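You operate a simulated robot arm through the tools that you are given. There is no shell and no other tool.

The job below is to be done with a simulated robot arm. You get a single attempt, and the scene is never put back.

Task
Wind all the purple cord onto the white spool and sort it by length.
Fine: press the orange ZERO button once first, cord lever to FEED, crank till the tail is in, lever back to OFF; the white spool goes on the spot marked with the length that the counter tells. The other spools stay. Set down upright: white spool. Where these are worked on the way, their far stop is far enough and under half their travel is too little: cord lever.

The check looks at the end state, three seconds after you hand in, the way a careful person would. Anything else that was tipped, shoved, dropped, spilled or broken makes it a failure.

Robot
A 6-joint arm with a fingered hand, fixed in place. Base frame: the origin is at the foot of the arm, x ahead of it, y to its left, z up; the work surface is at about z = 812. Units: mm, degrees, N and s.
With the tool pointing down near the work surface it reaches from about 300 to 700 mm from the base axis. Its first joint turns from -166.0 to 166.0 degrees. Payload 4 kg.
The TCP is the grasp point between the finger pads, 22 mm short of the fingertips. In the tool frame z runs along the fingers and y along their closing line. Largest opening 112 mm; the body of the gripper starts 60 mm behind the TCP. The gripper is a hand of 4 fingers: y runs from the thumb to the fingers, the wrist lies at [0, 0, -218] in the tool frame, and closing takes about 1.5 s.
Orientation is that of the tool frame in the base frame, as a unit quaternion [x, y, z, w]. With the fingers straight down and closing along the base's y, the tool's x points along the base's -x, its y along +y and its z along -z.

Tools
- The arm moves only by the tool send_rows. Its argument "rows" is a list of rows, each a list of 7 numbers: the shift along the base's x, y, z in units of 150 mm (1.0 is 150 mm), then the turn, a rotation vector about the base's x, y, z in units of 120 degrees (1.0 is 120 degrees), then the opening in per cent of the stroke, from 0 (shut) to 100 (fully open). In form: [[tx, ty, tz, wx, wy, wz, hand], ...]. A call has 1 to 20 rows; each row is the pose to reach, as a shift and turn from the pose commanded when the call began. A call with a number of a shift or a turn outside -1 to 1 is refused whole. Each row takes 0.2 s and may step no farther than 50 mm and 8.6 degrees from the row before; otherwise, or with a gripper value out of range, the whole call is refused. A pose out of reach is approached as far as the arm can. The call stops where the force on the tool passes 40 N (or 10 N more than at its start, if that is more) or the arm is blocked; 0.2 s more then pass. Each finger travels about 45 mm/s and halts on what it meets, pressing with about 28 N; the grip force reading is that of the motor and also rises with nothing between the fingers. The clock runs only during rows and for 0.2 s after the last one: add rows that repeat a pose to give the fingers time. It gives the time, the measured TCP pose, the force on the tool (base axes), the opening and the grip force at its end, in the units of the frame above (readings bear some noise), with the torque about the TCP (base axes, N m) and any sound that the robot's microphone picked up, and new pictures: "show" is both (left out), scene, wrist or none.
- Cameras (640 x 400 px; columns grow to the right, rows downward): "scene" is fixed at [398.7, 501.3, 1545]; the picture's right is [-0.98, 0.17, 0.00], its down [0.17, 0.97, -0.18] and it looks along [-0.03, -0.18, -0.98] (base axes); focal length 214 px, centre (320, 200). "wrist" rides on the gripper at [69, 4, -83] in the tool frame; the picture's right is [-0.06, 1.00, 0.00], its down [-0.77, -0.05, -0.64] and it looks along [-0.64, -0.04, 0.77] (tool axes); focal length 243 px, centre (320, 200). There is no depth. A picture from a camera that has moved, and an enlarged one, comes with that camera's place and axes in the base frame and with its lens.
- hand_shape(shape): the hand has 4 fingers and takes this shape, open, in about a second: jaw (thumb against the fingers, like two jaws); tri (thumb and two fingers); tip (a fingertip pinch); poke (one finger out to press); point (the index stretched); flat (the hand flat); cup (the hand cupped); fist (a fist). The gripper value then closes the fingers along that shape, each until it touches; the sizes above hold for jaw. It gives what a move gives, with no picture.
- inspect(camera, box): a new picture of the part [left, top, right, bottom] of that camera's present view, enlarged. No time passes.
- finish_job(): hands the job in; it is judged then, once.

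Places have to be worked out from the pictures, the camera data and where the tool is seen. Open the gripper and draw the arm clear of the work before you hand the job in, unless the task says otherwise.

The tools are called after ">>>" by a JSON object that holds its "method" and its "body". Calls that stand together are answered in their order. send_rows: Moves the arm, as the interface text tells. Its arguments: {"type":"object","properties":{"rows":{"type":"array"},"show":{"type":"string","enum":["both","scene","wrist","none"]}},"required":["rows"]} The other tools are called the same way: hand_shape (shape) gives the hand a shape; inspect (camera, box) takes an enlarged picture of a part of a camera's view; finish_job () hands the job in.

At the start:

```text
time: 0.0
position: [300.4, 269.9, 1201.5]
tcp_rot: [0.0, 1.0, 0.0, -0.001]
wrist_force: [0.3, 0.4, -0.7]
ft_torque: [-0.03, -0.04, 0.02]
width: 112.1
finger_force: 0.1
shape: jaw
```

scene: 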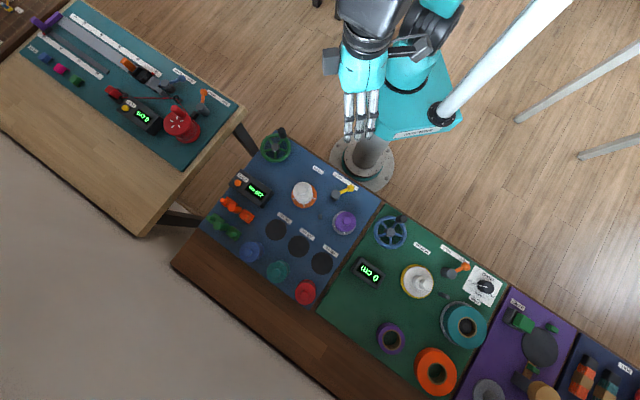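
wrist: 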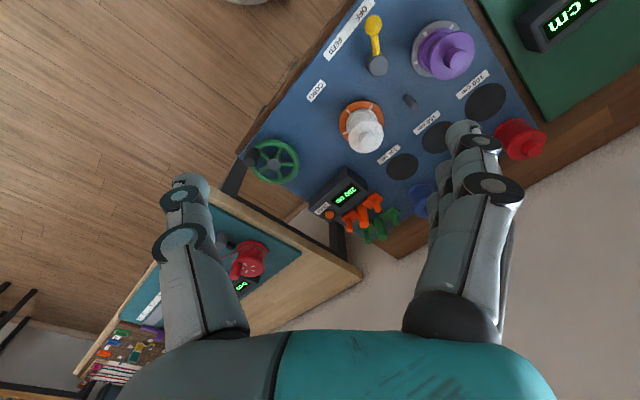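

I'll start by looking closely at the blue panel with the purple cord and white spool, since that seems to be the workstation.

>>> {"method": "inspect", "body": {"camera": "scene", "box": [180, 110, 400, 320]}}

>>> {"method": "inspect", "body": {"camera": "wrist", "box": [220, 0, 560, 260]}}

>>> {"method": "inspect", "body": {"camera": "scene", "box": [320, 200, 540, 400]}}

```text
1.90 times, centred on (290, 215) of scene
camera zoom: at [398.7, 501.3, 1545.0], right [-0.98, 0.17, 0.0], down [0.17, 0.97, -0.18], along [-0.03, -0.18, -0.98], focal length 408 px, centre (377, 171)
```

zoom: 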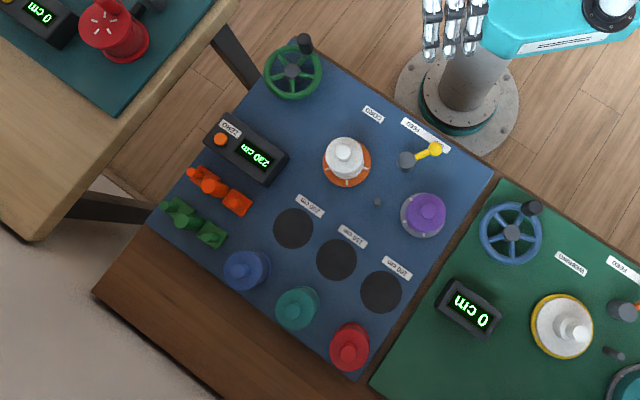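

```text
1.54 times, centred on (390, 130) of wrist
camera zoom: at [233.4, 273.7, 1283.4], right [0.06, 1.0, 0.0], down [0.77, -0.05, 0.64], along [0.64, -0.04, -0.77], focal length 373 px, centre (212, 308)
```

zoom: 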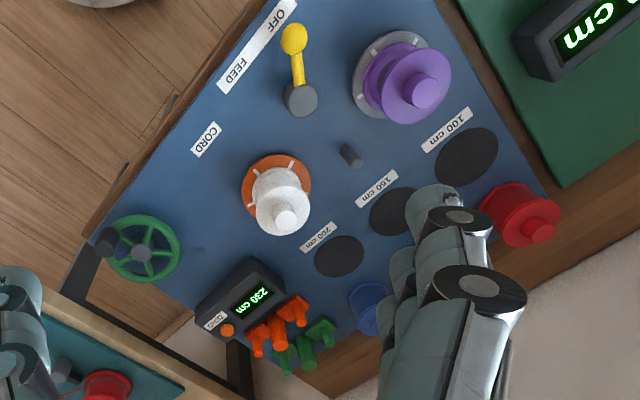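

```text
2.00 times, centred on (430, 300) of scene
camera zoom: at [398.7, 501.3, 1545.0], right [-0.98, 0.17, 0.0], down [0.17, 0.97, -0.18], along [-0.03, -0.18, -0.98], focal length 429 px, centre (100, 0)
```

zoom: 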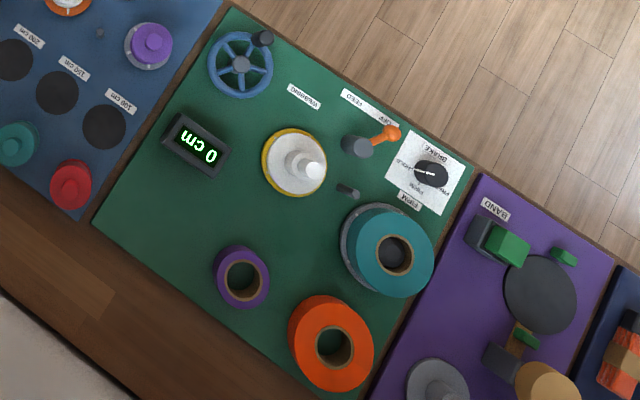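

The blue panel holds everything: green crank, counter (230 cm) with orange ZERO button, yellow lever (OFF/FEED), white spool on the orange platter, purple supply, and spots 200/150/100. I'll zoom into individual items.

>>> {"method": "inspect", "body": {"camera": "wrist", "box": [310, 0, 500, 120]}}

>>> {"method": "inspect", "body": {"camera": "wrist", "box": [230, 90, 420, 250]}}

>>> {"method": "inspect", "body": {"camera": "scene", "box": [225, 120, 305, 220]}}

>>> {"method": "inspect", "body": {"camera": "scene", "box": [290, 160, 380, 240]}}

```text
3.33 times, centred on (405, 60) of wrist
camera zoom: at [233.4, 273.7, 1283.4], right [0.06, 1.0, 0.0], down [0.77, -0.05, 0.64], along [0.64, -0.04, -0.77], focal length 809 px, centre (37, 667)
```

zoom: 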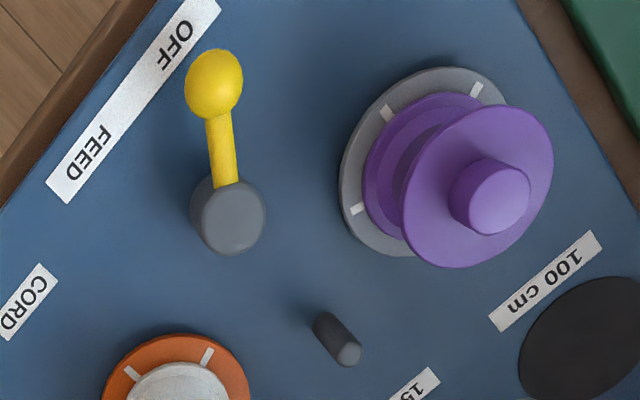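

```text
2.50 times, centred on (325, 170) of wrist
camera zoom: at [233.4, 273.7, 1283.4], right [0.06, 1.0, 0.0], down [0.77, -0.05, 0.64], along [0.64, -0.04, -0.77], focal length 606 px, centre (308, 275)
```

zoom: 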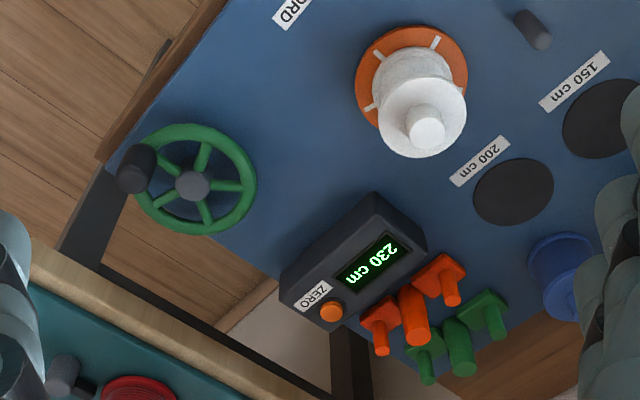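

```text
4.00 times, centred on (265, 170) of scene
camera zoom: at [398.7, 501.3, 1545.0], right [-0.98, 0.17, 0.0], down [0.17, 0.97, -0.18], along [-0.03, -0.18, -0.98], focal length 858 px, centre (540, 320)
```

zoom: 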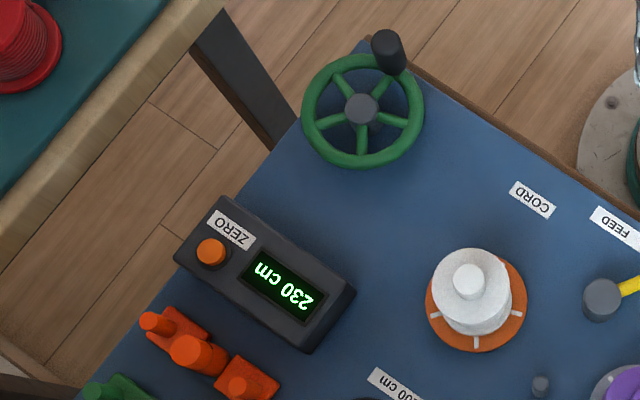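

```text
5.00 times, centred on (335, 200) of scene
camera zoom: at [398.7, 501.3, 1545.0], right [-0.98, 0.17, 0.0], down [0.17, 0.97, -0.18], along [-0.03, -0.18, -0.98], focal length 1072 px, centre (245, 200)
```

zoom: 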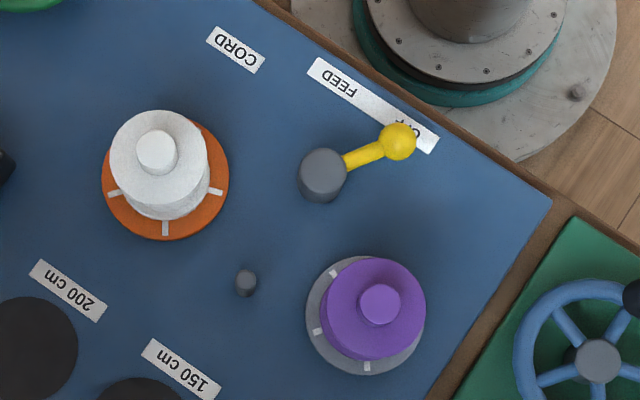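

Triangulating the two views: ZERO button top ≈ (634, 273, 859), crank hub ≈ (499, 160, 839) with knob ≈ (466, 123, 878), lever ball ≈ (269, 352, 836), white spool knob ≈ (427, 343, 898). First I'll put the hand into the poke shape and look at it.

>>> {"method": "hand_shape", "body": {"shape": "poke"}}

>>> {"method": "send_rows", "body": {"rows": [[0, 0, 0, 0, 0, 0, 100]]}}

```text
time: 0.9
position: [301.7, 268.5, 1200.3]
tcp_rot: [0.0, 1.0, 0.0, 0.001]
wrist_force: [0.2, -0.1, -0.7]
ft_torque: [0.04, -0.01, 0.02]
width: 0.3
finger_force: 0.0
shape: poke
```

```text
time: 1.3
position: [301.4, 270.3, 1200.0]
tcp_rot: [-0.001, 1.0, 0.0, -0.001]
wrist_force: [-0.3, -0.1, -0.2]
ft_torque: [-0.01, 0.01, -0.01]
width: 0.0
finger_force: 0.0
shape: poke
camera wrist: at [233.3, 273.7, 1283.4], right [0.06, 1.0, 0.0], down [0.77, -0.05, 0.64], along [0.64, -0.04, -0.77], focal length 243 px, centre (320, 200)
```

scene: 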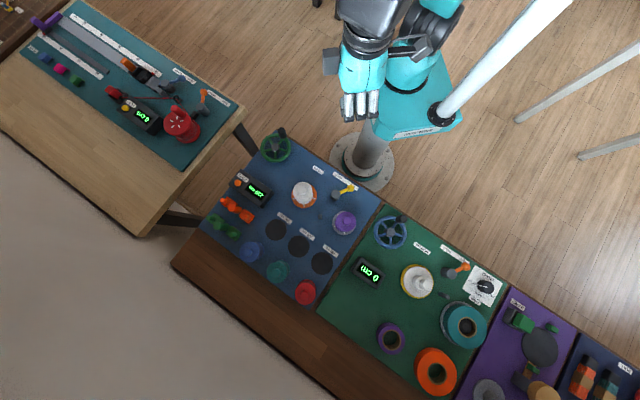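
wrist: 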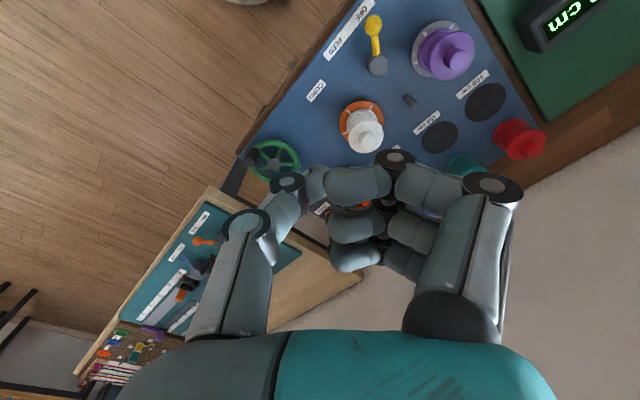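

The poke shape seems to curl the fingers; I'll zoom in to see which fingertip is lowest.

>>> {"method": "inspect", "body": {"camera": "wrist", "box": [200, 130, 540, 340]}}

>>> {"method": "inspect", "body": {"camera": "scene", "box": [310, 40, 420, 140]}}

```text
1.88 times, centred on (370, 235) of wrist
camera zoom: at [233.3, 273.7, 1283.4], right [0.06, 1.0, 0.0], down [0.77, -0.05, 0.64], along [0.64, -0.04, -0.77], focal length 457 px, centre (226, 134)
```

zoom: 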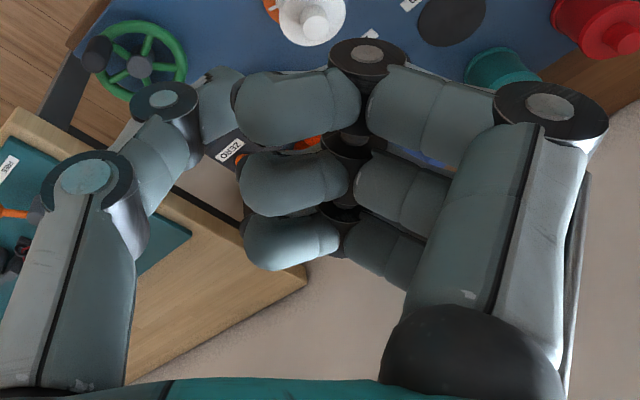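

```text
4.00 times, centred on (365, 90) of scene
camera zoom: at [398.7, 501.3, 1545.0], right [-0.98, 0.17, 0.0], down [0.17, 0.97, -0.18], along [-0.03, -0.18, -0.98], focal length 858 px, centre (140, 640)
```

zoom: 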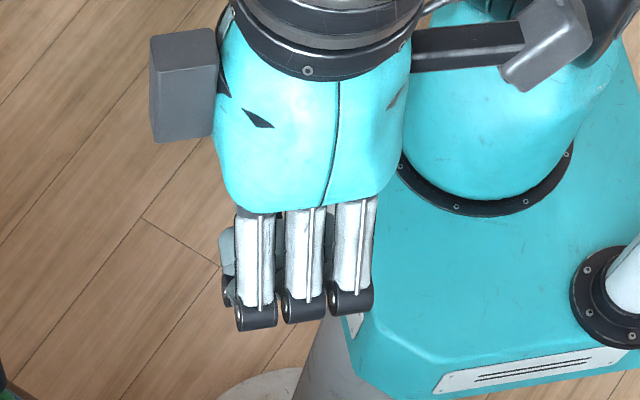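

I'll wait a few rows to see whether the shape is final.

>>> {"method": "send_rows", "body": {"rows": [[0, 0, 0, 0, 0, 0, 100], [0, 0, 0, 0, 0, 0, 100], [0, 0, 0, 0, 0, 0, 100], [0, 0, 0, 0, 0, 0, 100], [0, 0, 0, 0, 0, 0, 100]], "show": "wrist"}}

```text
time: 2.5
position: [302.0, 270.0, 1202.0]
tcp_rot: [-0.001, 1.0, 0.0, 0.0]
wrist_force: [-0.8, 1.2, -0.3]
ft_torque: [0.01, -0.02, -0.01]
width: 0.0
finger_force: 0.1
shape: poke
camera wrist: at [233.3, 273.7, 1283.4], right [0.06, 1.0, 0.0], down [0.77, -0.05, 0.64], along [0.64, -0.04, -0.77], focal length 243 px, centre (320, 200)
```

wrist: 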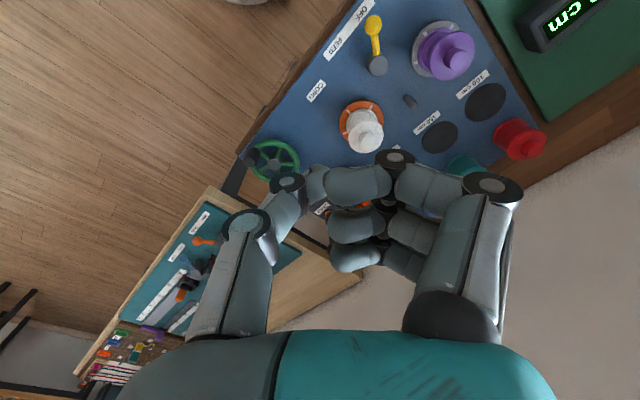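

In this shape no finger really sticks out along the tool axis. I'll try the "point" shape for comparison.

>>> {"method": "hand_shape", "body": {"shape": "point"}}

>>> {"method": "send_rows", "body": {"rows": [[0, 0, 0, 0, 0, 0, 100], [0, 0, 0, 0, 0, 0, 100]], "show": "both"}}

```text
time: 3.4
position: [301.1, 268.6, 1201.0]
tcp_rot: [0.0, 1.0, 0.0, 0.0]
wrist_force: [0.1, 0.0, 0.1]
ft_torque: [0.02, -0.01, 0.02]
width: 105.9
finger_force: 0.1
shape: point
```

```text
time: 4.0
position: [300.8, 269.3, 1199.8]
tcp_rot: [0.0, 1.0, 0.0, -0.001]
wrist_force: [0.5, 0.3, 0.8]
ft_torque: [0.02, -0.01, -0.03]
width: 105.9
finger_force: 0.0
shape: point
camera wrist: at [233.3, 273.7, 1283.4], right [0.06, 1.0, 0.0], down [0.77, -0.05, 0.64], along [0.64, -0.04, -0.77], focal length 243 px, centre (320, 200)
```

scene: 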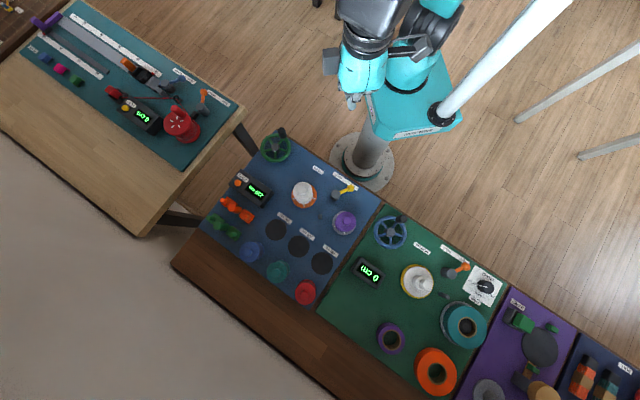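
wrist: 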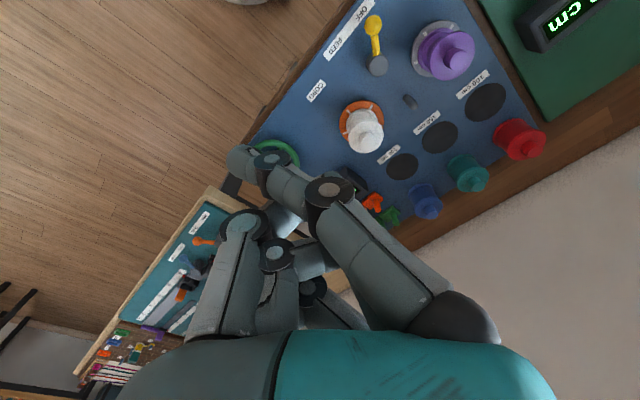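

"Point" gives a slanted index. I'll check the "tip" shape closed, which should give a narrow pinched tip for pressing.

>>> {"method": "hand_shape", "body": {"shape": "tip"}}

>>> {"method": "send_rows", "body": {"rows": [[0, 0, 0, 0, 0, 0, 100], [0, 0, 0, 0, 0, 0, 100]], "show": "wrist"}}

>>> {"method": "send_rows", "body": {"rows": [[0, 0, 0, 0, 0, 0, 0], [0, 0, 0, 0, 0, 0, 0], [0, 0, 0, 0, 0, 0, 0], [0, 0, 0, 0, 0, 0, 0], [0, 0, 0, 0, 0, 0, 0], [0, 0, 0, 0, 0, 0, 0], [0, 0, 0, 0, 0, 0, 0], [0, 0, 0, 0, 0, 0, 0]], "show": "wrist"}}

```text
time: 4.9
position: [301.8, 269.8, 1199.5]
tcp_rot: [0.0, 1.0, 0.0, 0.001]
wrist_force: [0.3, 0.1, 0.0]
ft_torque: [0.0, 0.03, 0.0]
width: 111.9
finger_force: 0.1
shape: tip
```

```text
time: 5.5
position: [301.0, 269.3, 1200.2]
tcp_rot: [0.0, 1.0, 0.0, 0.0]
wrist_force: [-0.1, 0.1, 0.0]
ft_torque: [0.02, 0.02, 0.0]
width: 111.9
finger_force: 0.1
shape: tip
camera wrist: at [233.3, 273.7, 1283.4], right [0.06, 1.0, 0.0], down [0.77, -0.05, 0.64], along [0.64, -0.04, -0.77], focal length 243 px, centre (320, 200)
```

wrist: 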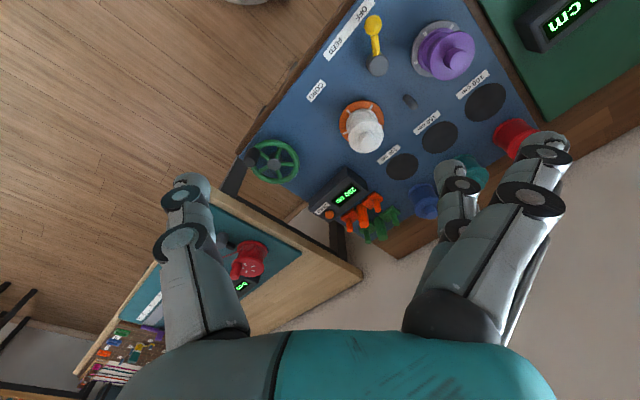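

```text
time: 7.3
position: [301.7, 270.2, 1199.7]
tcp_rot: [0.0, 1.0, 0.0, -0.001]
wrist_force: [0.0, -0.1, -0.5]
ft_torque: [-0.03, 0.0, 0.0]
width: 0.2
finger_force: 28.2
shape: tip
camera wrist: at [233.4, 273.7, 1283.4], right [0.06, 1.0, 0.0], down [0.77, -0.05, 0.64], along [0.64, -0.04, -0.77], focal length 243 px, centre (320, 200)
```

wrist: 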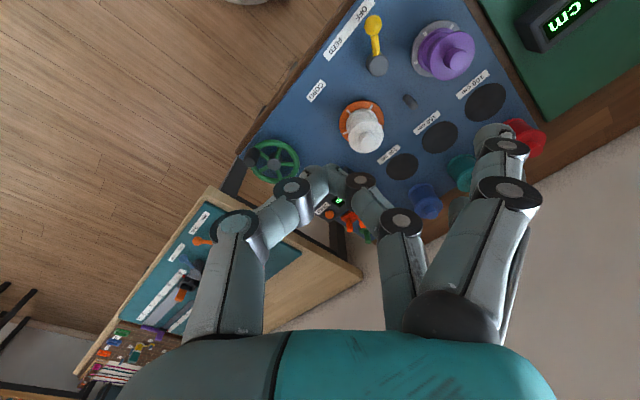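

Tip pinches thumb and middle finger while the index stays out. I'll test the poke shape with the gripper value at 0, and jaw closed, to choose the best presser.

>>> {"method": "hand_shape", "body": {"shape": "poke"}}

>>> {"method": "send_rows", "body": {"rows": [[0, 0, 0, 0, 0, 0, 0], [0, 0, 0, 0, 0, 0, 0], [0, 0, 0, 0, 0, 0, 0], [0, 0, 0, 0, 0, 0, 0], [0, 0, 0, 0, 0, 0, 0], [0, 0, 0, 0, 0, 0, 0], [0, 0, 0, 0, 0, 0, 0], [0, 0, 0, 0, 0, 0, 0]], "show": "wrist"}}

>>> {"method": "hand_shape", "body": {"shape": "jaw"}}

>>> {"method": "send_rows", "body": {"rows": [[0, 0, 0, 0, 0, 0, 0], [0, 0, 0, 0, 0, 0, 0], [0, 0, 0, 0, 0, 0, 0], [0, 0, 0, 0, 0, 0, 0], [0, 0, 0, 0, 0, 0, 0], [0, 0, 0, 0, 0, 0, 0], [0, 0, 0, 0, 0, 0, 0], [0, 0, 0, 0, 0, 0, 0]], "show": "wrist"}}

```text
time: 8.2
position: [302.3, 269.7, 1200.6]
tcp_rot: [0.0, 1.0, 0.001, 0.0]
wrist_force: [0.3, 0.4, -0.2]
ft_torque: [0.0, 0.0, -0.01]
width: 0.1
finger_force: 0.1
shape: poke
```

```text
time: 10.0
position: [301.2, 270.4, 1200.9]
tcp_rot: [-0.001, 1.0, 0.0, 0.001]
wrist_force: [1.6, 0.5, -0.1]
ft_torque: [-0.01, -0.02, -0.01]
width: 0.1
finger_force: 27.6
shape: jaw
camera wrist: at [233.4, 273.7, 1283.4], right [0.06, 1.0, 0.0], down [0.77, -0.05, 0.64], along [0.64, -0.04, -0.77], focal length 243 px, centre (320, 200)
```

wrist: 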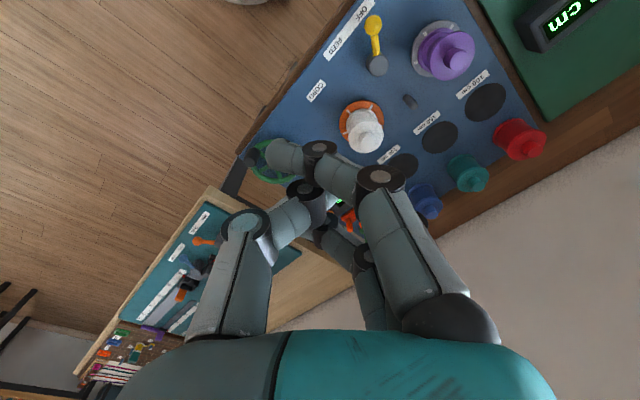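

```text
time: 10.9
position: [300.5, 269.8, 1201.3]
tcp_rot: [0.0, 1.0, 0.0, 0.0]
wrist_force: [0.5, -0.4, -0.5]
ft_torque: [-0.03, 0.02, -0.02]
width: 112.2
finger_force: 0.0
shape: jaw
```

```text
time: 12.7
position: [301.4, 270.1, 1200.8]
tcp_rot: [0.0, 1.0, 0.0, 0.001]
wrist_force: [0.5, 0.0, -0.1]
ft_torque: [0.02, 0.01, 0.01]
width: 0.0
finger_force: 27.6
shape: jaw
camera wrist: at [233.3, 273.7, 1283.4], right [0.06, 1.0, 0.0], down [0.77, -0.05, 0.64], along [0.64, -0.04, -0.77], focal length 243 px, centre (320, 200)
```

wrist: 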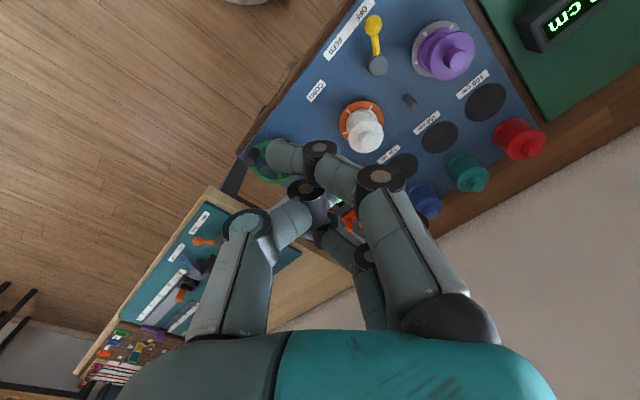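

In poke (value 100), the thumb tip ends on the tool axis as the lowest point with the other fingers curled away, which suits pressing. I'll take the poke shape and travel toward the ZERO button.

>>> {"method": "hand_shape", "body": {"shape": "poke"}}

>>> {"method": "send_rows", "body": {"rows": [[0.25, 0, -0.2, 0, 0, 0, 100], [0.5, 0, -0.4, 0, 0, 0, 100], [0.75, 0, -0.6, 0, 0, 0, 100], [1.0, 0, -0.8, 0, 0, 0, 100]], "show": "both"}}

```text
time: 13.6
position: [300.7, 269.6, 1201.8]
tcp_rot: [0.0, 1.0, 0.0, 0.0]
wrist_force: [-0.4, -0.3, 0.3]
ft_torque: [-0.02, -0.02, -0.02]
width: 0.0
finger_force: 0.1
shape: poke
```

```text
time: 14.6
position: [449.3, 268.8, 1080.8]
tcp_rot: [0.0, 1.0, 0.0, 0.001]
wrist_force: [-0.8, -0.3, 0.1]
ft_torque: [0.04, 0.03, 0.03]
width: 0.1
finger_force: 0.1
shape: poke
camera wrist: at [382.4, 272.5, 1164.4], right [0.06, 1.0, 0.0], down [0.76, -0.05, 0.64], along [0.64, -0.04, -0.77], focal length 243 px, centre (320, 200)
```

scene: 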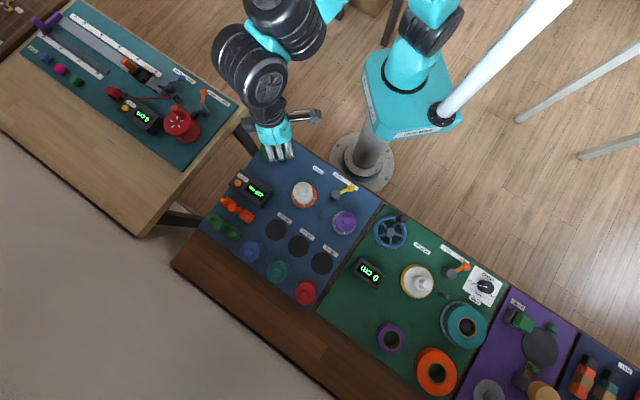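
wrist: 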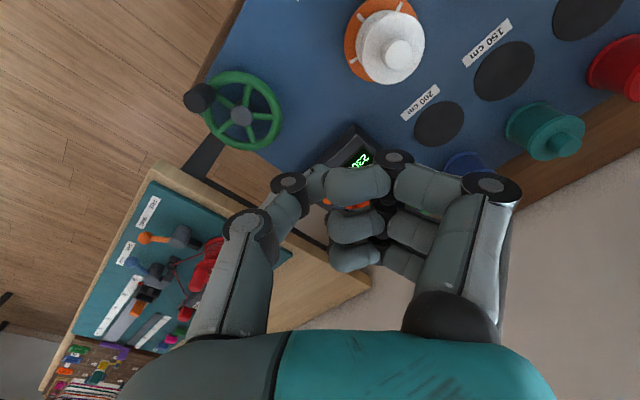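

Arrived as expected. I'll continue to above the button at about (600, 272, 980).

>>> {"method": "send_rows", "body": {"rows": [[0.25, 0, -0.15, 0, 0, 0, 100], [0.5, 0.0, -0.3, 0, 0, 0, 100], [0.75, 0.01, -0.45, 0, 0, 0, 100], [1.0, 0.02, -0.6, 0, 0, 0, 100]], "show": "none"}}

>>> {"method": "send_rows", "body": {"rows": [[0.11, 0, -0.2, 0, 0, 0, 100], [0.22, 0.0, -0.4, 0, 0, 0, 100]], "show": "both"}}

```text
time: 15.6
position: [599.1, 271.8, 991.1]
tcp_rot: [0.0, 1.0, 0.0, 0.0]
wrist_force: [-0.8, -1.0, -0.4]
ft_torque: [0.01, -0.01, 0.0]
width: 0.0
finger_force: 0.1
shape: poke
```

```text
time: 16.2
position: [634.9, 274.0, 930.7]
tcp_rot: [0.0, 1.0, 0.001, 0.0]
wrist_force: [-0.4, 1.2, -0.2]
ft_torque: [0.02, -0.03, 0.0]
width: 0.0
finger_force: 0.1
shape: poke
camera wrist: at [566.2, 277.7, 1014.7], right [0.06, 1.0, 0.0], down [0.76, -0.05, 0.64], along [0.64, -0.04, -0.77], focal length 243 px, centre (320, 200)
```

scene: 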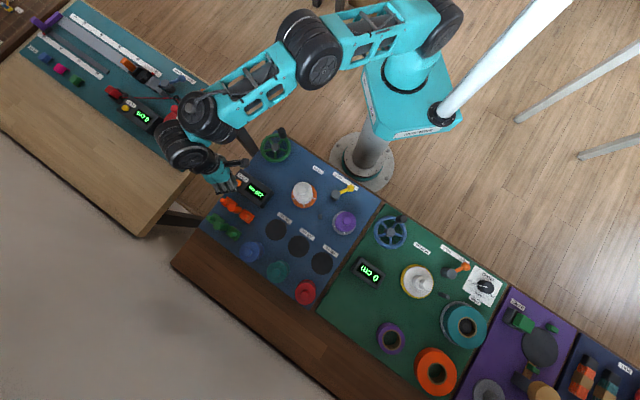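
wrist: 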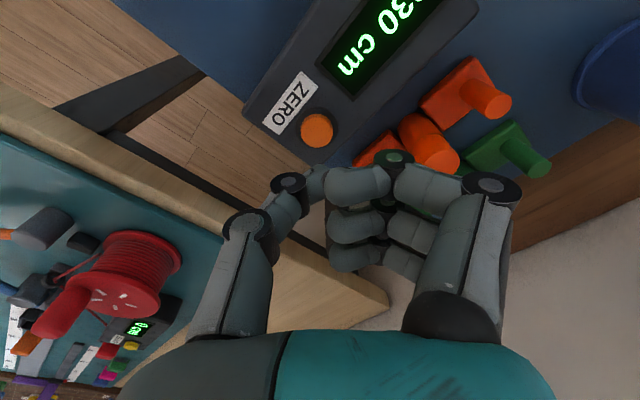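

The button shows at (635, 272, 859), directly below the tool axis. I descend 38 mm and check.

>>> {"method": "send_rows", "body": {"rows": [[0, -0.003, -0.08, 0, 0, 0, 100], [0, -0.005, -0.16, 0, 0, 0, 100], [0, -0.007, -0.23, 0, 0, 0, 100]], "show": "both"}}

>>> {"method": "inspect", "body": {"camera": "scene", "box": [200, 140, 280, 220]}}

>>> {"method": "inspect", "body": {"camera": "wrist", "box": [230, 60, 430, 260]}}

```text
time: 17.0
position: [633.9, 271.9, 897.3]
tcp_rot: [0.001, 1.0, 0.0, -0.001]
wrist_force: [-0.4, -0.1, 0.2]
ft_torque: [-0.04, 0.01, 0.01]
width: 0.0
finger_force: 0.0
shape: poke
camera wrist: at [566.1, 276.0, 980.0], right [0.06, 1.0, 0.0], down [0.77, -0.05, 0.64], along [0.64, -0.04, -0.77], focal length 243 px, centre (320, 200)
```

scene: 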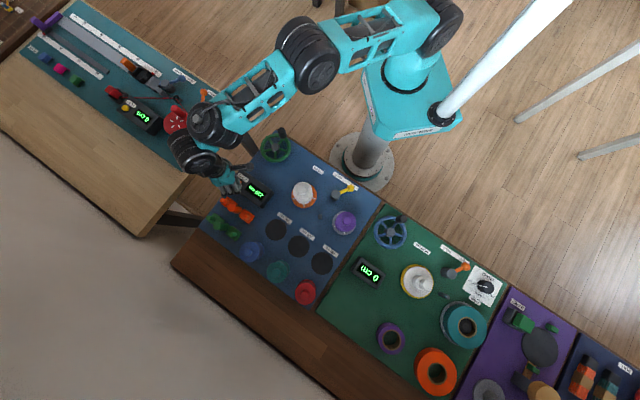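
wrist: 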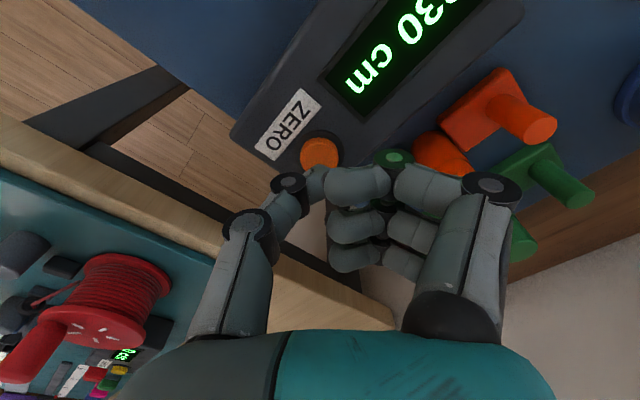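

```text
5.00 times, centred on (240, 180) of scene
camera zoom: at [398.7, 501.3, 1545.0], right [-0.98, 0.17, 0.0], down [0.17, 0.97, -0.18], along [-0.03, -0.18, -0.98], focal length 1072 px, centre (720, 300)
```

zoom: 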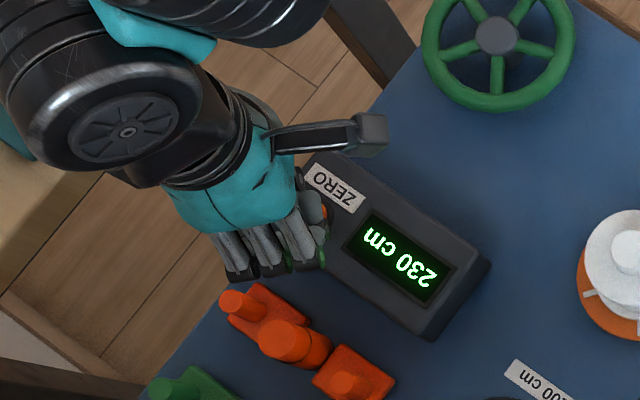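

```text
2.00 times, centred on (330, 160) of wrist
camera zoom: at [566.1, 276.0, 980.0], right [0.06, 1.0, 0.0], down [0.77, -0.05, 0.64], along [0.64, -0.04, -0.77], focal length 485 px, centre (300, 280)
```

zoom: 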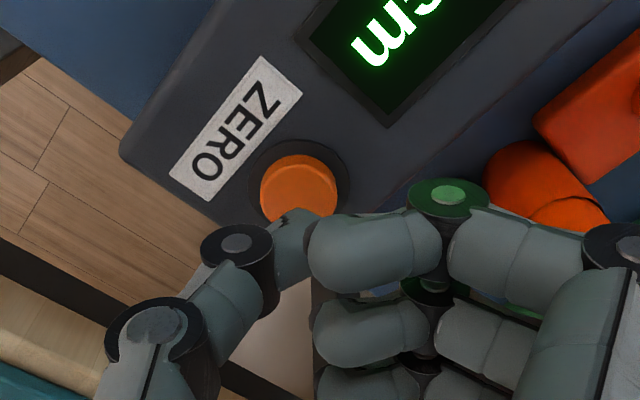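

Thumb tip is about 15 mm above the button and centred on it. I press down in small steps, monotonic so it's only one press.

>>> {"method": "send_rows", "body": {"rows": [[0, 0, -0.04, 0, 0, 0, 100], [0, 0, -0.07, 0, 0, 0, 100], [0, 0, -0.09, 0, 0, 0, 100], [0, 0, -0.105, 0, 0, 0, 100], [0, 0, -0.12, 0, 0, 0, 100], [0, 0, -0.13, 0, 0, 0, 100]], "show": "both"}}

>>> {"method": "inspect", "body": {"camera": "wrist", "box": [230, 60, 430, 260]}}

>>> {"method": "inspect", "body": {"camera": "scene", "box": [200, 140, 280, 220]}}

```text
time: 18.4
position: [635.6, 272.2, 877.9]
tcp_rot: [0.0, 1.0, 0.001, 0.0]
wrist_force: [-5.8, -1.3, 17.0]
ft_torque: [0.05, 0.1, -0.04]
width: 0.0
finger_force: 0.1
shape: poke
heard: click
camera wrist: at [566.6, 275.3, 960.9], right [0.06, 1.0, 0.0], down [0.76, -0.05, 0.64], along [0.64, -0.04, -0.77], focal length 243 px, centre (320, 200)
```

scene: 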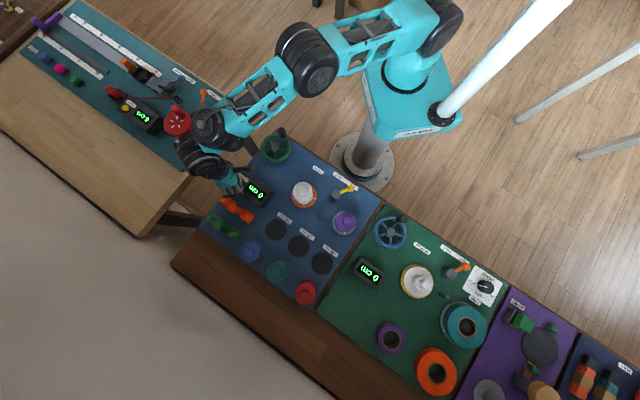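
wrist: 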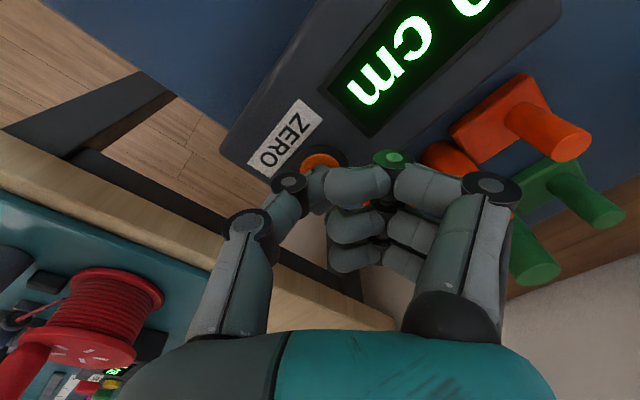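

```text
2.00 times, centred on (330, 160) of wrist
camera zoom: at [566.6, 275.3, 960.9], right [0.06, 1.0, 0.0], down [0.76, -0.05, 0.64], along [0.64, -0.04, -0.77], focal length 485 px, centre (300, 280)
```

zoom: 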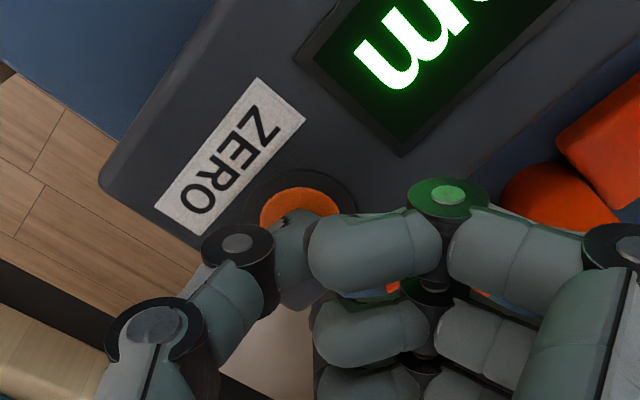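

```text
5.00 times, centred on (240, 180) of scene
camera zoom: at [398.7, 501.3, 1545.0], right [-0.98, 0.17, 0.0], down [0.17, 0.97, -0.18], along [-0.03, -0.18, -0.98], focal length 1072 px, centre (720, 300)
```

zoom: 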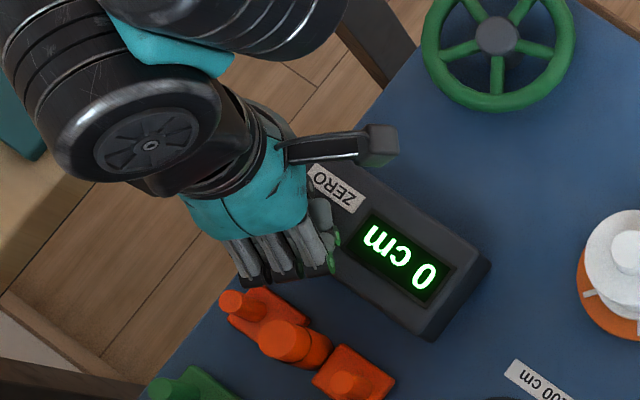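

A click was heard and the counter reads 0 cm. I retreat straight up, then head toward the lever while yawing the hand about +44° so it straddles the lever's arc.

>>> {"method": "send_rows", "body": {"rows": [[0, 0, 0.1, 0, 0, 0, 100], [0, 0, 0.35, 0, 0, 0, 100], [0, 0, 0.65, 0, 0, 0, 100], [-0.2, 0.04, 0.7, 0, 0, 0, 100], [-0.45, 0.08, 0.7, 0, 0, 0.065, 100], [-0.7, 0.14, 0.7, 0, 0, 0.13, 100], [-0.95, 0.2, 0.7, 0, 0, 0.19, 100]], "show": "none"}}

>>> {"method": "hand_shape", "body": {"shape": "jaw"}}

>>> {"method": "send_rows", "body": {"rows": [[-0.25, 0.05, 0, 0, 0, 0.06, 40], [-0.5, 0.1, 0, 0, 0, 0.12, 40], [-0.75, 0.15, 0, 0, 0, 0.177, 40], [-1.0, 0.2, 0, 0, 0, 0.177, 40]], "show": "both"}}

```text
time: 20.0
position: [491.6, 301.2, 980.3]
tcp_rot: [-0.198, 0.98, 0.0, 0.0]
wrist_force: [0.0, 0.3, -0.4]
ft_torque: [0.02, 0.01, -0.01]
width: 0.1
finger_force: 0.0
shape: poke
```

```text
time: 20.9
position: [491.7, 302.2, 980.4]
tcp_rot: [-0.198, 0.98, 0.0, 0.0]
wrist_force: [0.3, 0.6, -0.7]
ft_torque: [0.02, 0.02, 0.01]
width: 111.8
finger_force: 0.0
shape: jaw
```

```text
time: 21.9
position: [341.5, 331.3, 982.9]
tcp_rot: [-0.376, 0.927, 0.001, 0.0]
wrist_force: [-0.6, -0.2, 0.5]
ft_torque: [-0.01, 0.01, 0.02]
width: 45.5
finger_force: 0.0
shape: jaw
camera wrist: at [289.6, 285.6, 1066.0], right [-0.65, 0.76, 0.0], down [0.58, 0.5, 0.64], along [0.49, 0.42, -0.77], focal length 243 px, centre (320, 200)
```

scene: 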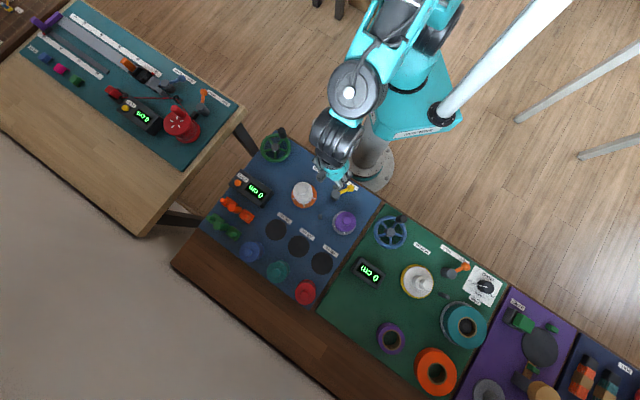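
wrist: 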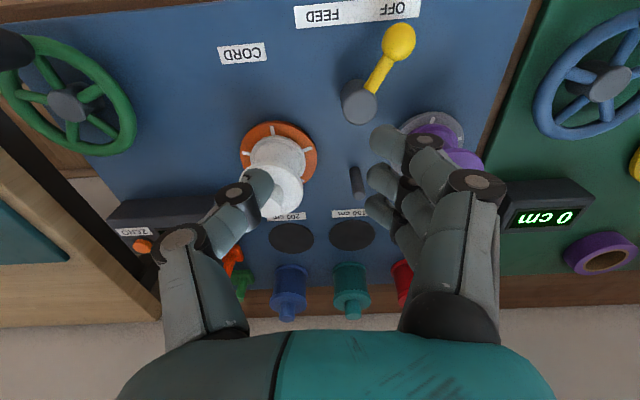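

Now at (341, 331, 983) with yaw 44°. I'll zoom on the lever to refine its place.

>>> {"method": "inspect", "body": {"camera": "wrist", "box": [280, 0, 440, 130]}}

>>> {"method": "inspect", "body": {"camera": "wrist", "box": [0, 20, 160, 160]}}

```text
3.08 times, centred on (360, 65) of wrist
camera zoom: at [289.6, 285.6, 1066.0], right [-0.65, 0.76, 0.0], down [0.58, 0.5, 0.64], along [0.49, 0.42, -0.77], focal length 746 px, centre (197, 615)
```

zoom: 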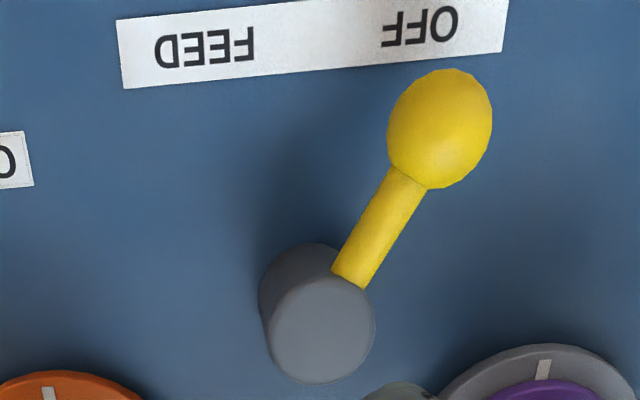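

```text
2.86 times, centred on (80, 90) of wrist
camera zoom: at [289.6, 285.6, 1066.0], right [-0.65, 0.76, 0.0], down [0.58, 0.5, 0.64], along [0.49, 0.42, -0.77], focal length 693 px, centre (1006, 514)
```

zoom: 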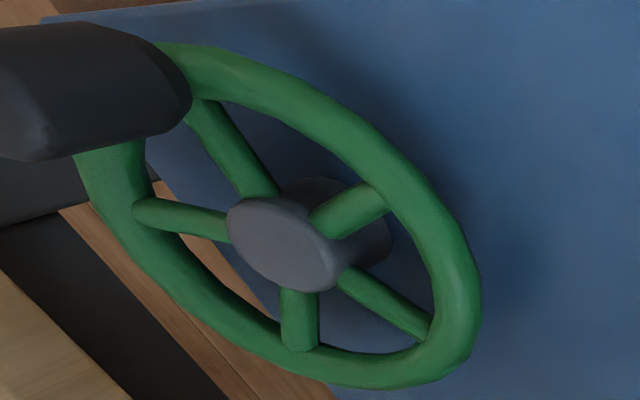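

Refined: lever pivot ≈ (323.5, 362.5), ball ≈ (269.5, 352, 834, Ø28), lever angle 191° now, FEED near 260°. I move above the ball with yaw aligned to the lever (≈11°), hand open 45 mm to straddle it.

>>> {"method": "send_rows", "body": {"rows": [[-0.13, 0.03, 0, 0, 0, -0.065, 42], [-0.26, 0.06, 0, 0, 0, -0.13, 42], [-0.4, 0.1, 0, 0, 0, -0.195, 42], [-0.53, 0.13, -0.1, 0, 0, -0.26, 42], [-0.53, 0.13, -0.3, 0, 0, -0.275, 42]], "show": "both"}}

>>> {"method": "inspect", "body": {"camera": "wrist", "box": [180, 60, 500, 260]}}

```text
time: 23.1
position: [261.5, 351.2, 936.5]
tcp_rot: [-0.095, 0.995, 0.0, 0.0]
wrist_force: [-0.3, 0.2, 0.4]
ft_torque: [0.01, -0.01, 0.0]
width: 46.6
finger_force: 0.1
shape: jaw
camera wrist: at [194.5, 341.5, 1019.8], right [-0.13, 0.99, 0.0], down [0.76, 0.1, 0.64], along [0.64, 0.08, -0.77], focal length 243 px, centre (320, 200)
```

scene: 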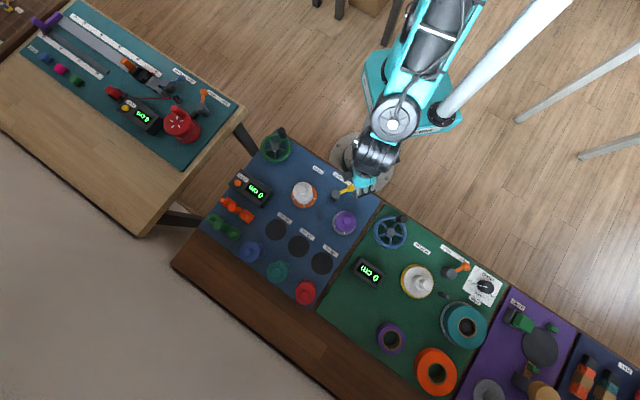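
wrist: 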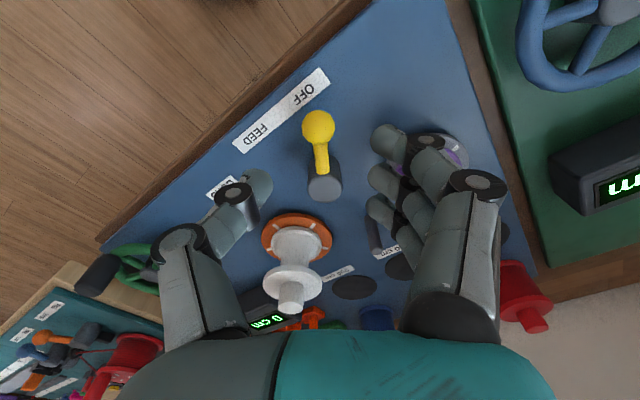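

```text
2.00 times, centred on (340, 160) of wrist
camera zoom: at [194.5, 341.5, 1019.8], right [-0.13, 0.99, 0.0], down [0.76, 0.1, 0.64], along [0.64, 0.08, -0.77], focal length 485 px, centre (280, 280)
```

zoom: 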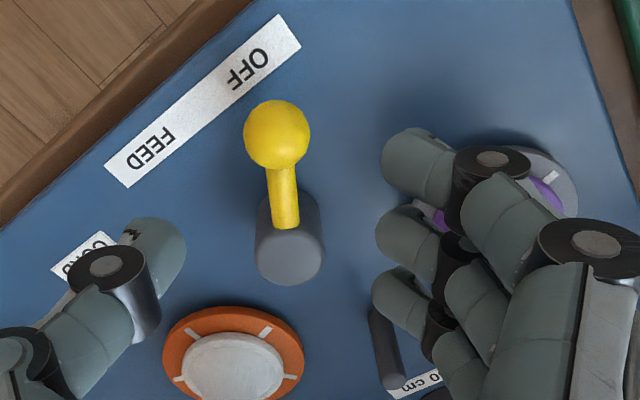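

The ball sits centred between thumb and fingers (≈(270, 350.5, 842)). I descend to TCP z≈850 to straddle it.

>>> {"method": "send_rows", "body": {"rows": [[0, 0, -0.15, 0, 0, 0, 42], [0, 0, -0.3, 0, 0, 0, 42], [0, 0, -0.45, 0, 0, 0, 42], [0, 0, -0.575, 0, 0, 0, 42]], "show": "both"}}

>>> {"method": "inspect", "body": {"camera": "wrist", "box": [180, 60, 500, 260]}}

>>> {"method": "inspect", "body": {"camera": "scene", "box": [290, 140, 400, 240]}}

```text
time: 24.1
position: [261.9, 349.8, 850.4]
tcp_rot: [-0.096, 0.995, 0.0, 0.0]
wrist_force: [0.1, -0.6, -0.1]
ft_torque: [-0.01, -0.02, 0.01]
width: 46.4
finger_force: 0.0
shape: jaw
camera wrist: at [194.7, 340.9, 933.7], right [-0.13, 0.99, 0.0], down [0.76, 0.1, 0.64], along [0.64, 0.08, -0.77], focal length 243 px, centre (320, 200)
```

scene: 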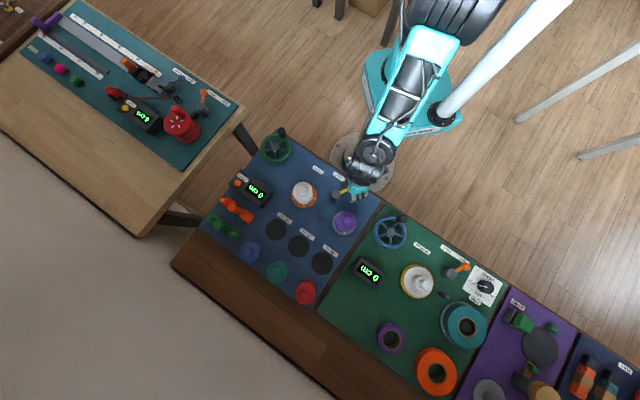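
wrist: 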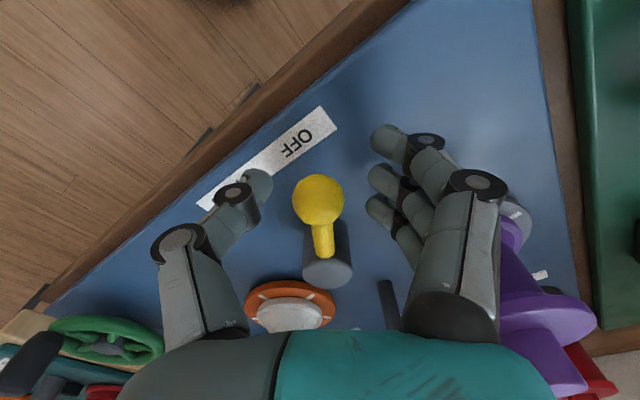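

```text
2.00 times, centred on (340, 160) of wrist
camera zoom: at [194.7, 340.9, 933.7], right [-0.13, 0.99, 0.0], down [0.76, 0.1, 0.64], along [0.64, 0.08, -0.77], focal length 485 px, centre (280, 280)
```

zoom: 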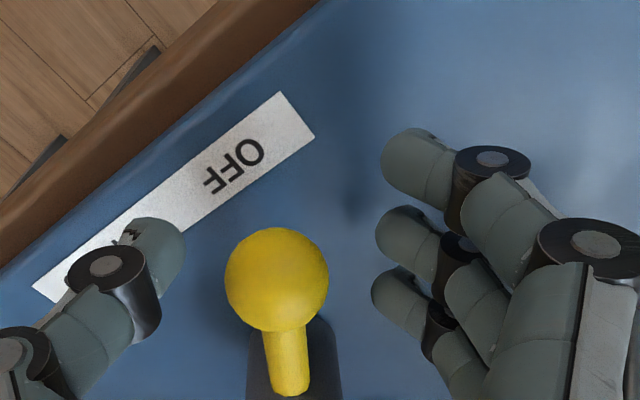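

```text
4.00 times, centred on (345, 190) of scene
camera zoom: at [398.7, 501.3, 1545.0], right [-0.98, 0.17, 0.0], down [0.17, 0.97, -0.18], along [-0.03, -0.18, -0.98], focal length 858 px, centre (220, 240)
```

zoom: 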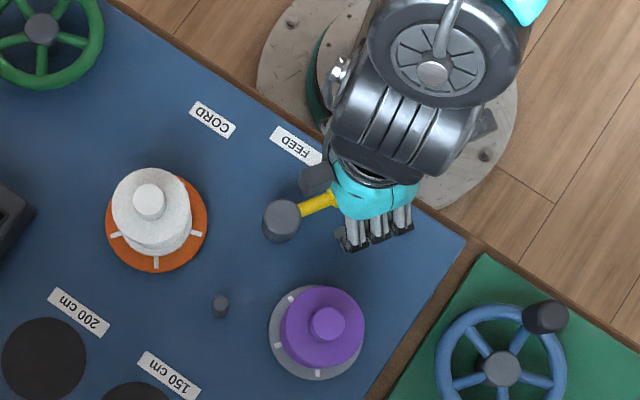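

The ball is between the fingers. I now rotate the hand about the pivot (60° first) so the fingers push the ball from OFF toward FEED.

>>> {"method": "send_rows", "body": {"rows": [[0.014, -0.0533, 0, 0, 0, 0.0625, 42], [0.035, -0.1042, 0, 0, 0, 0.125, 42], [0.0624, -0.152, 0, 0, 0, 0.1875, 42], [0.0958, -0.1959, 0, 0, 0, 0.25, 42], [0.1347, -0.2349, 0, 0, 0, 0.3125, 42], [0.1783, -0.2686, 0, 0, 0, 0.375, 42], [0.226, -0.2963, 0, 0, 0, 0.4375, 42], [0.2769, -0.3175, 0, 0, 0, 0.5, 42]], "show": "both"}}

>>> {"method": "inspect", "body": {"camera": "scene", "box": [290, 140, 400, 240]}}

```text
time: 25.9
position: [303.0, 301.8, 850.0]
tcp_rot: [-0.581, 0.814, 0.0, 0.0]
wrist_force: [-1.0, 1.7, 0.1]
ft_torque: [0.01, 0.0, 0.02]
width: 47.3
finger_force: 0.2
shape: jaw
camera wrist: at [277.8, 238.3, 933.0], right [-0.92, 0.38, 0.0], down [0.29, 0.71, 0.64], along [0.25, 0.59, -0.77], focal length 243 px, centre (320, 200)
```

scene: 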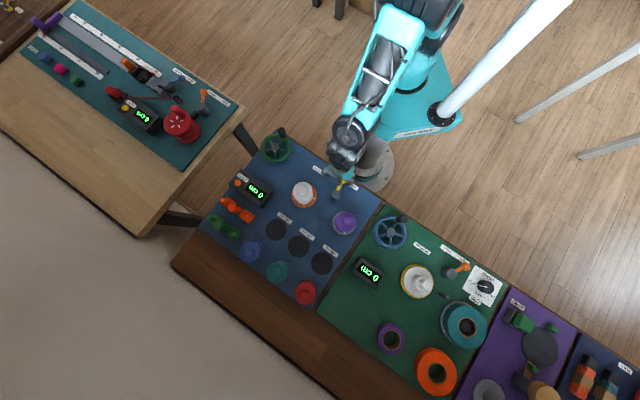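
wrist: 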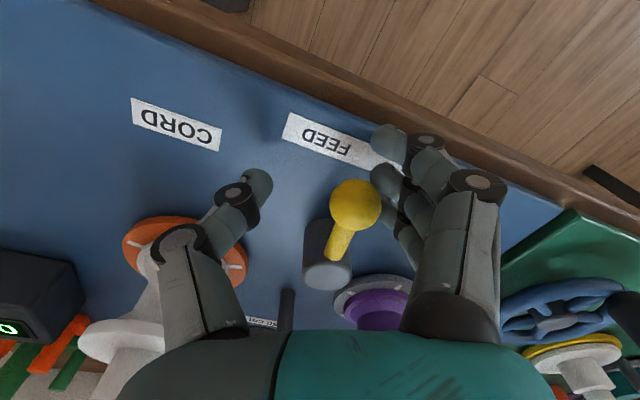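

```text
4.00 times, centred on (345, 190) of scene
camera zoom: at [398.7, 501.3, 1545.0], right [-0.98, 0.17, 0.0], down [0.17, 0.97, -0.18], along [-0.03, -0.18, -0.98], focal length 858 px, centre (220, 240)
```

zoom: 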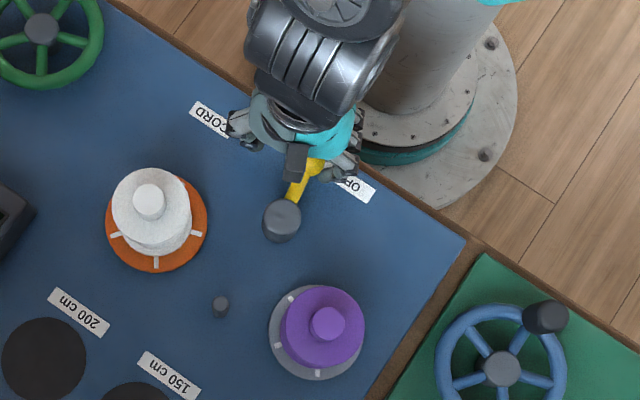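

The lever follows (now ≈235°). I continue rotating until its far stop at FEED is reached.

>>> {"method": "send_rows", "body": {"rows": [[0.0532, -0.0145, 0, 0, 0, 0.0625, 42], [0.0925, -0.0204, 0, 0, 0, 0.1075, 42], [0.1218, -0.0225, 0, 0, 0, 0.1408, 42], [0.1511, -0.0225, 0, 0, 0, 0.1742, 42], [0.1732, -0.0211, 0, 0, 0, 0.1992, 42], [0.1951, -0.0187, 0, 0, 0, 0.2242, 42], [0.2169, -0.015, 0, 0, 0, 0.2492, 42]], "show": "both"}}

>>> {"method": "inspect", "body": {"camera": "scene", "box": [290, 140, 400, 240]}}

```text
time: 27.5
position: [336.3, 301.6, 850.5]
tcp_rot: [0.772, -0.636, 0.0, 0.001]
wrist_force: [-7.6, 5.3, -2.5]
ft_torque: [0.04, 0.02, -0.16]
width: 50.8
finger_force: 0.1
shape: jaw
camera wrist: at [346.2, 232.4, 933.4], right [-0.99, -0.13, 0.0], down [-0.1, 0.76, 0.64], along [-0.08, 0.64, -0.77], focal length 243 px, centre (320, 200)
```

scene: 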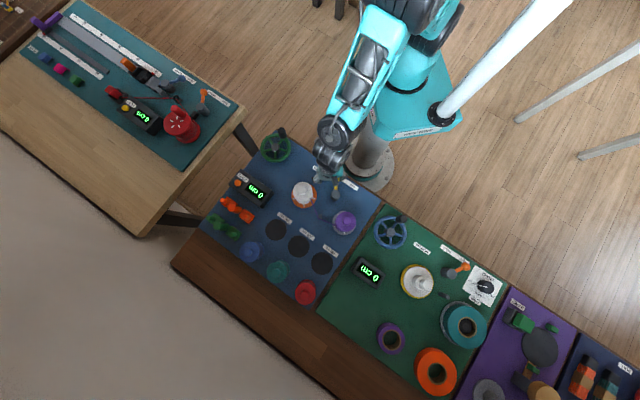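
wrist: 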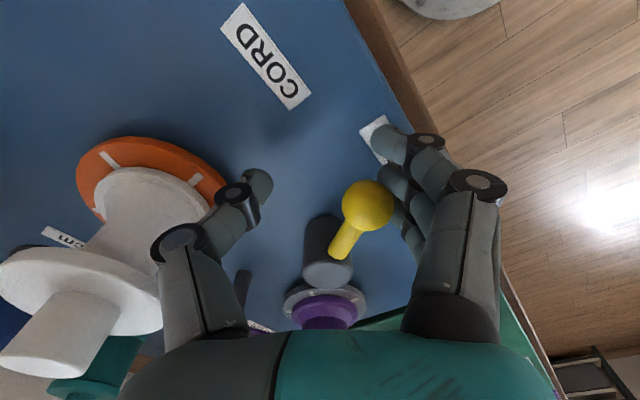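

```text
4.00 times, centred on (345, 190) of scene
camera zoom: at [398.7, 501.3, 1545.0], right [-0.98, 0.17, 0.0], down [0.17, 0.97, -0.18], along [-0.03, -0.18, -0.98], focal length 858 px, centre (220, 240)
```

zoom: 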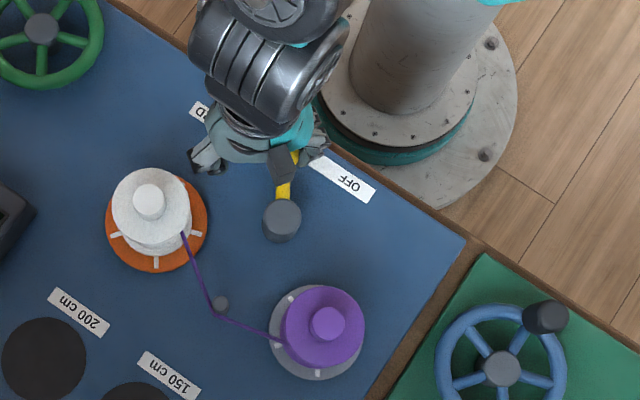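

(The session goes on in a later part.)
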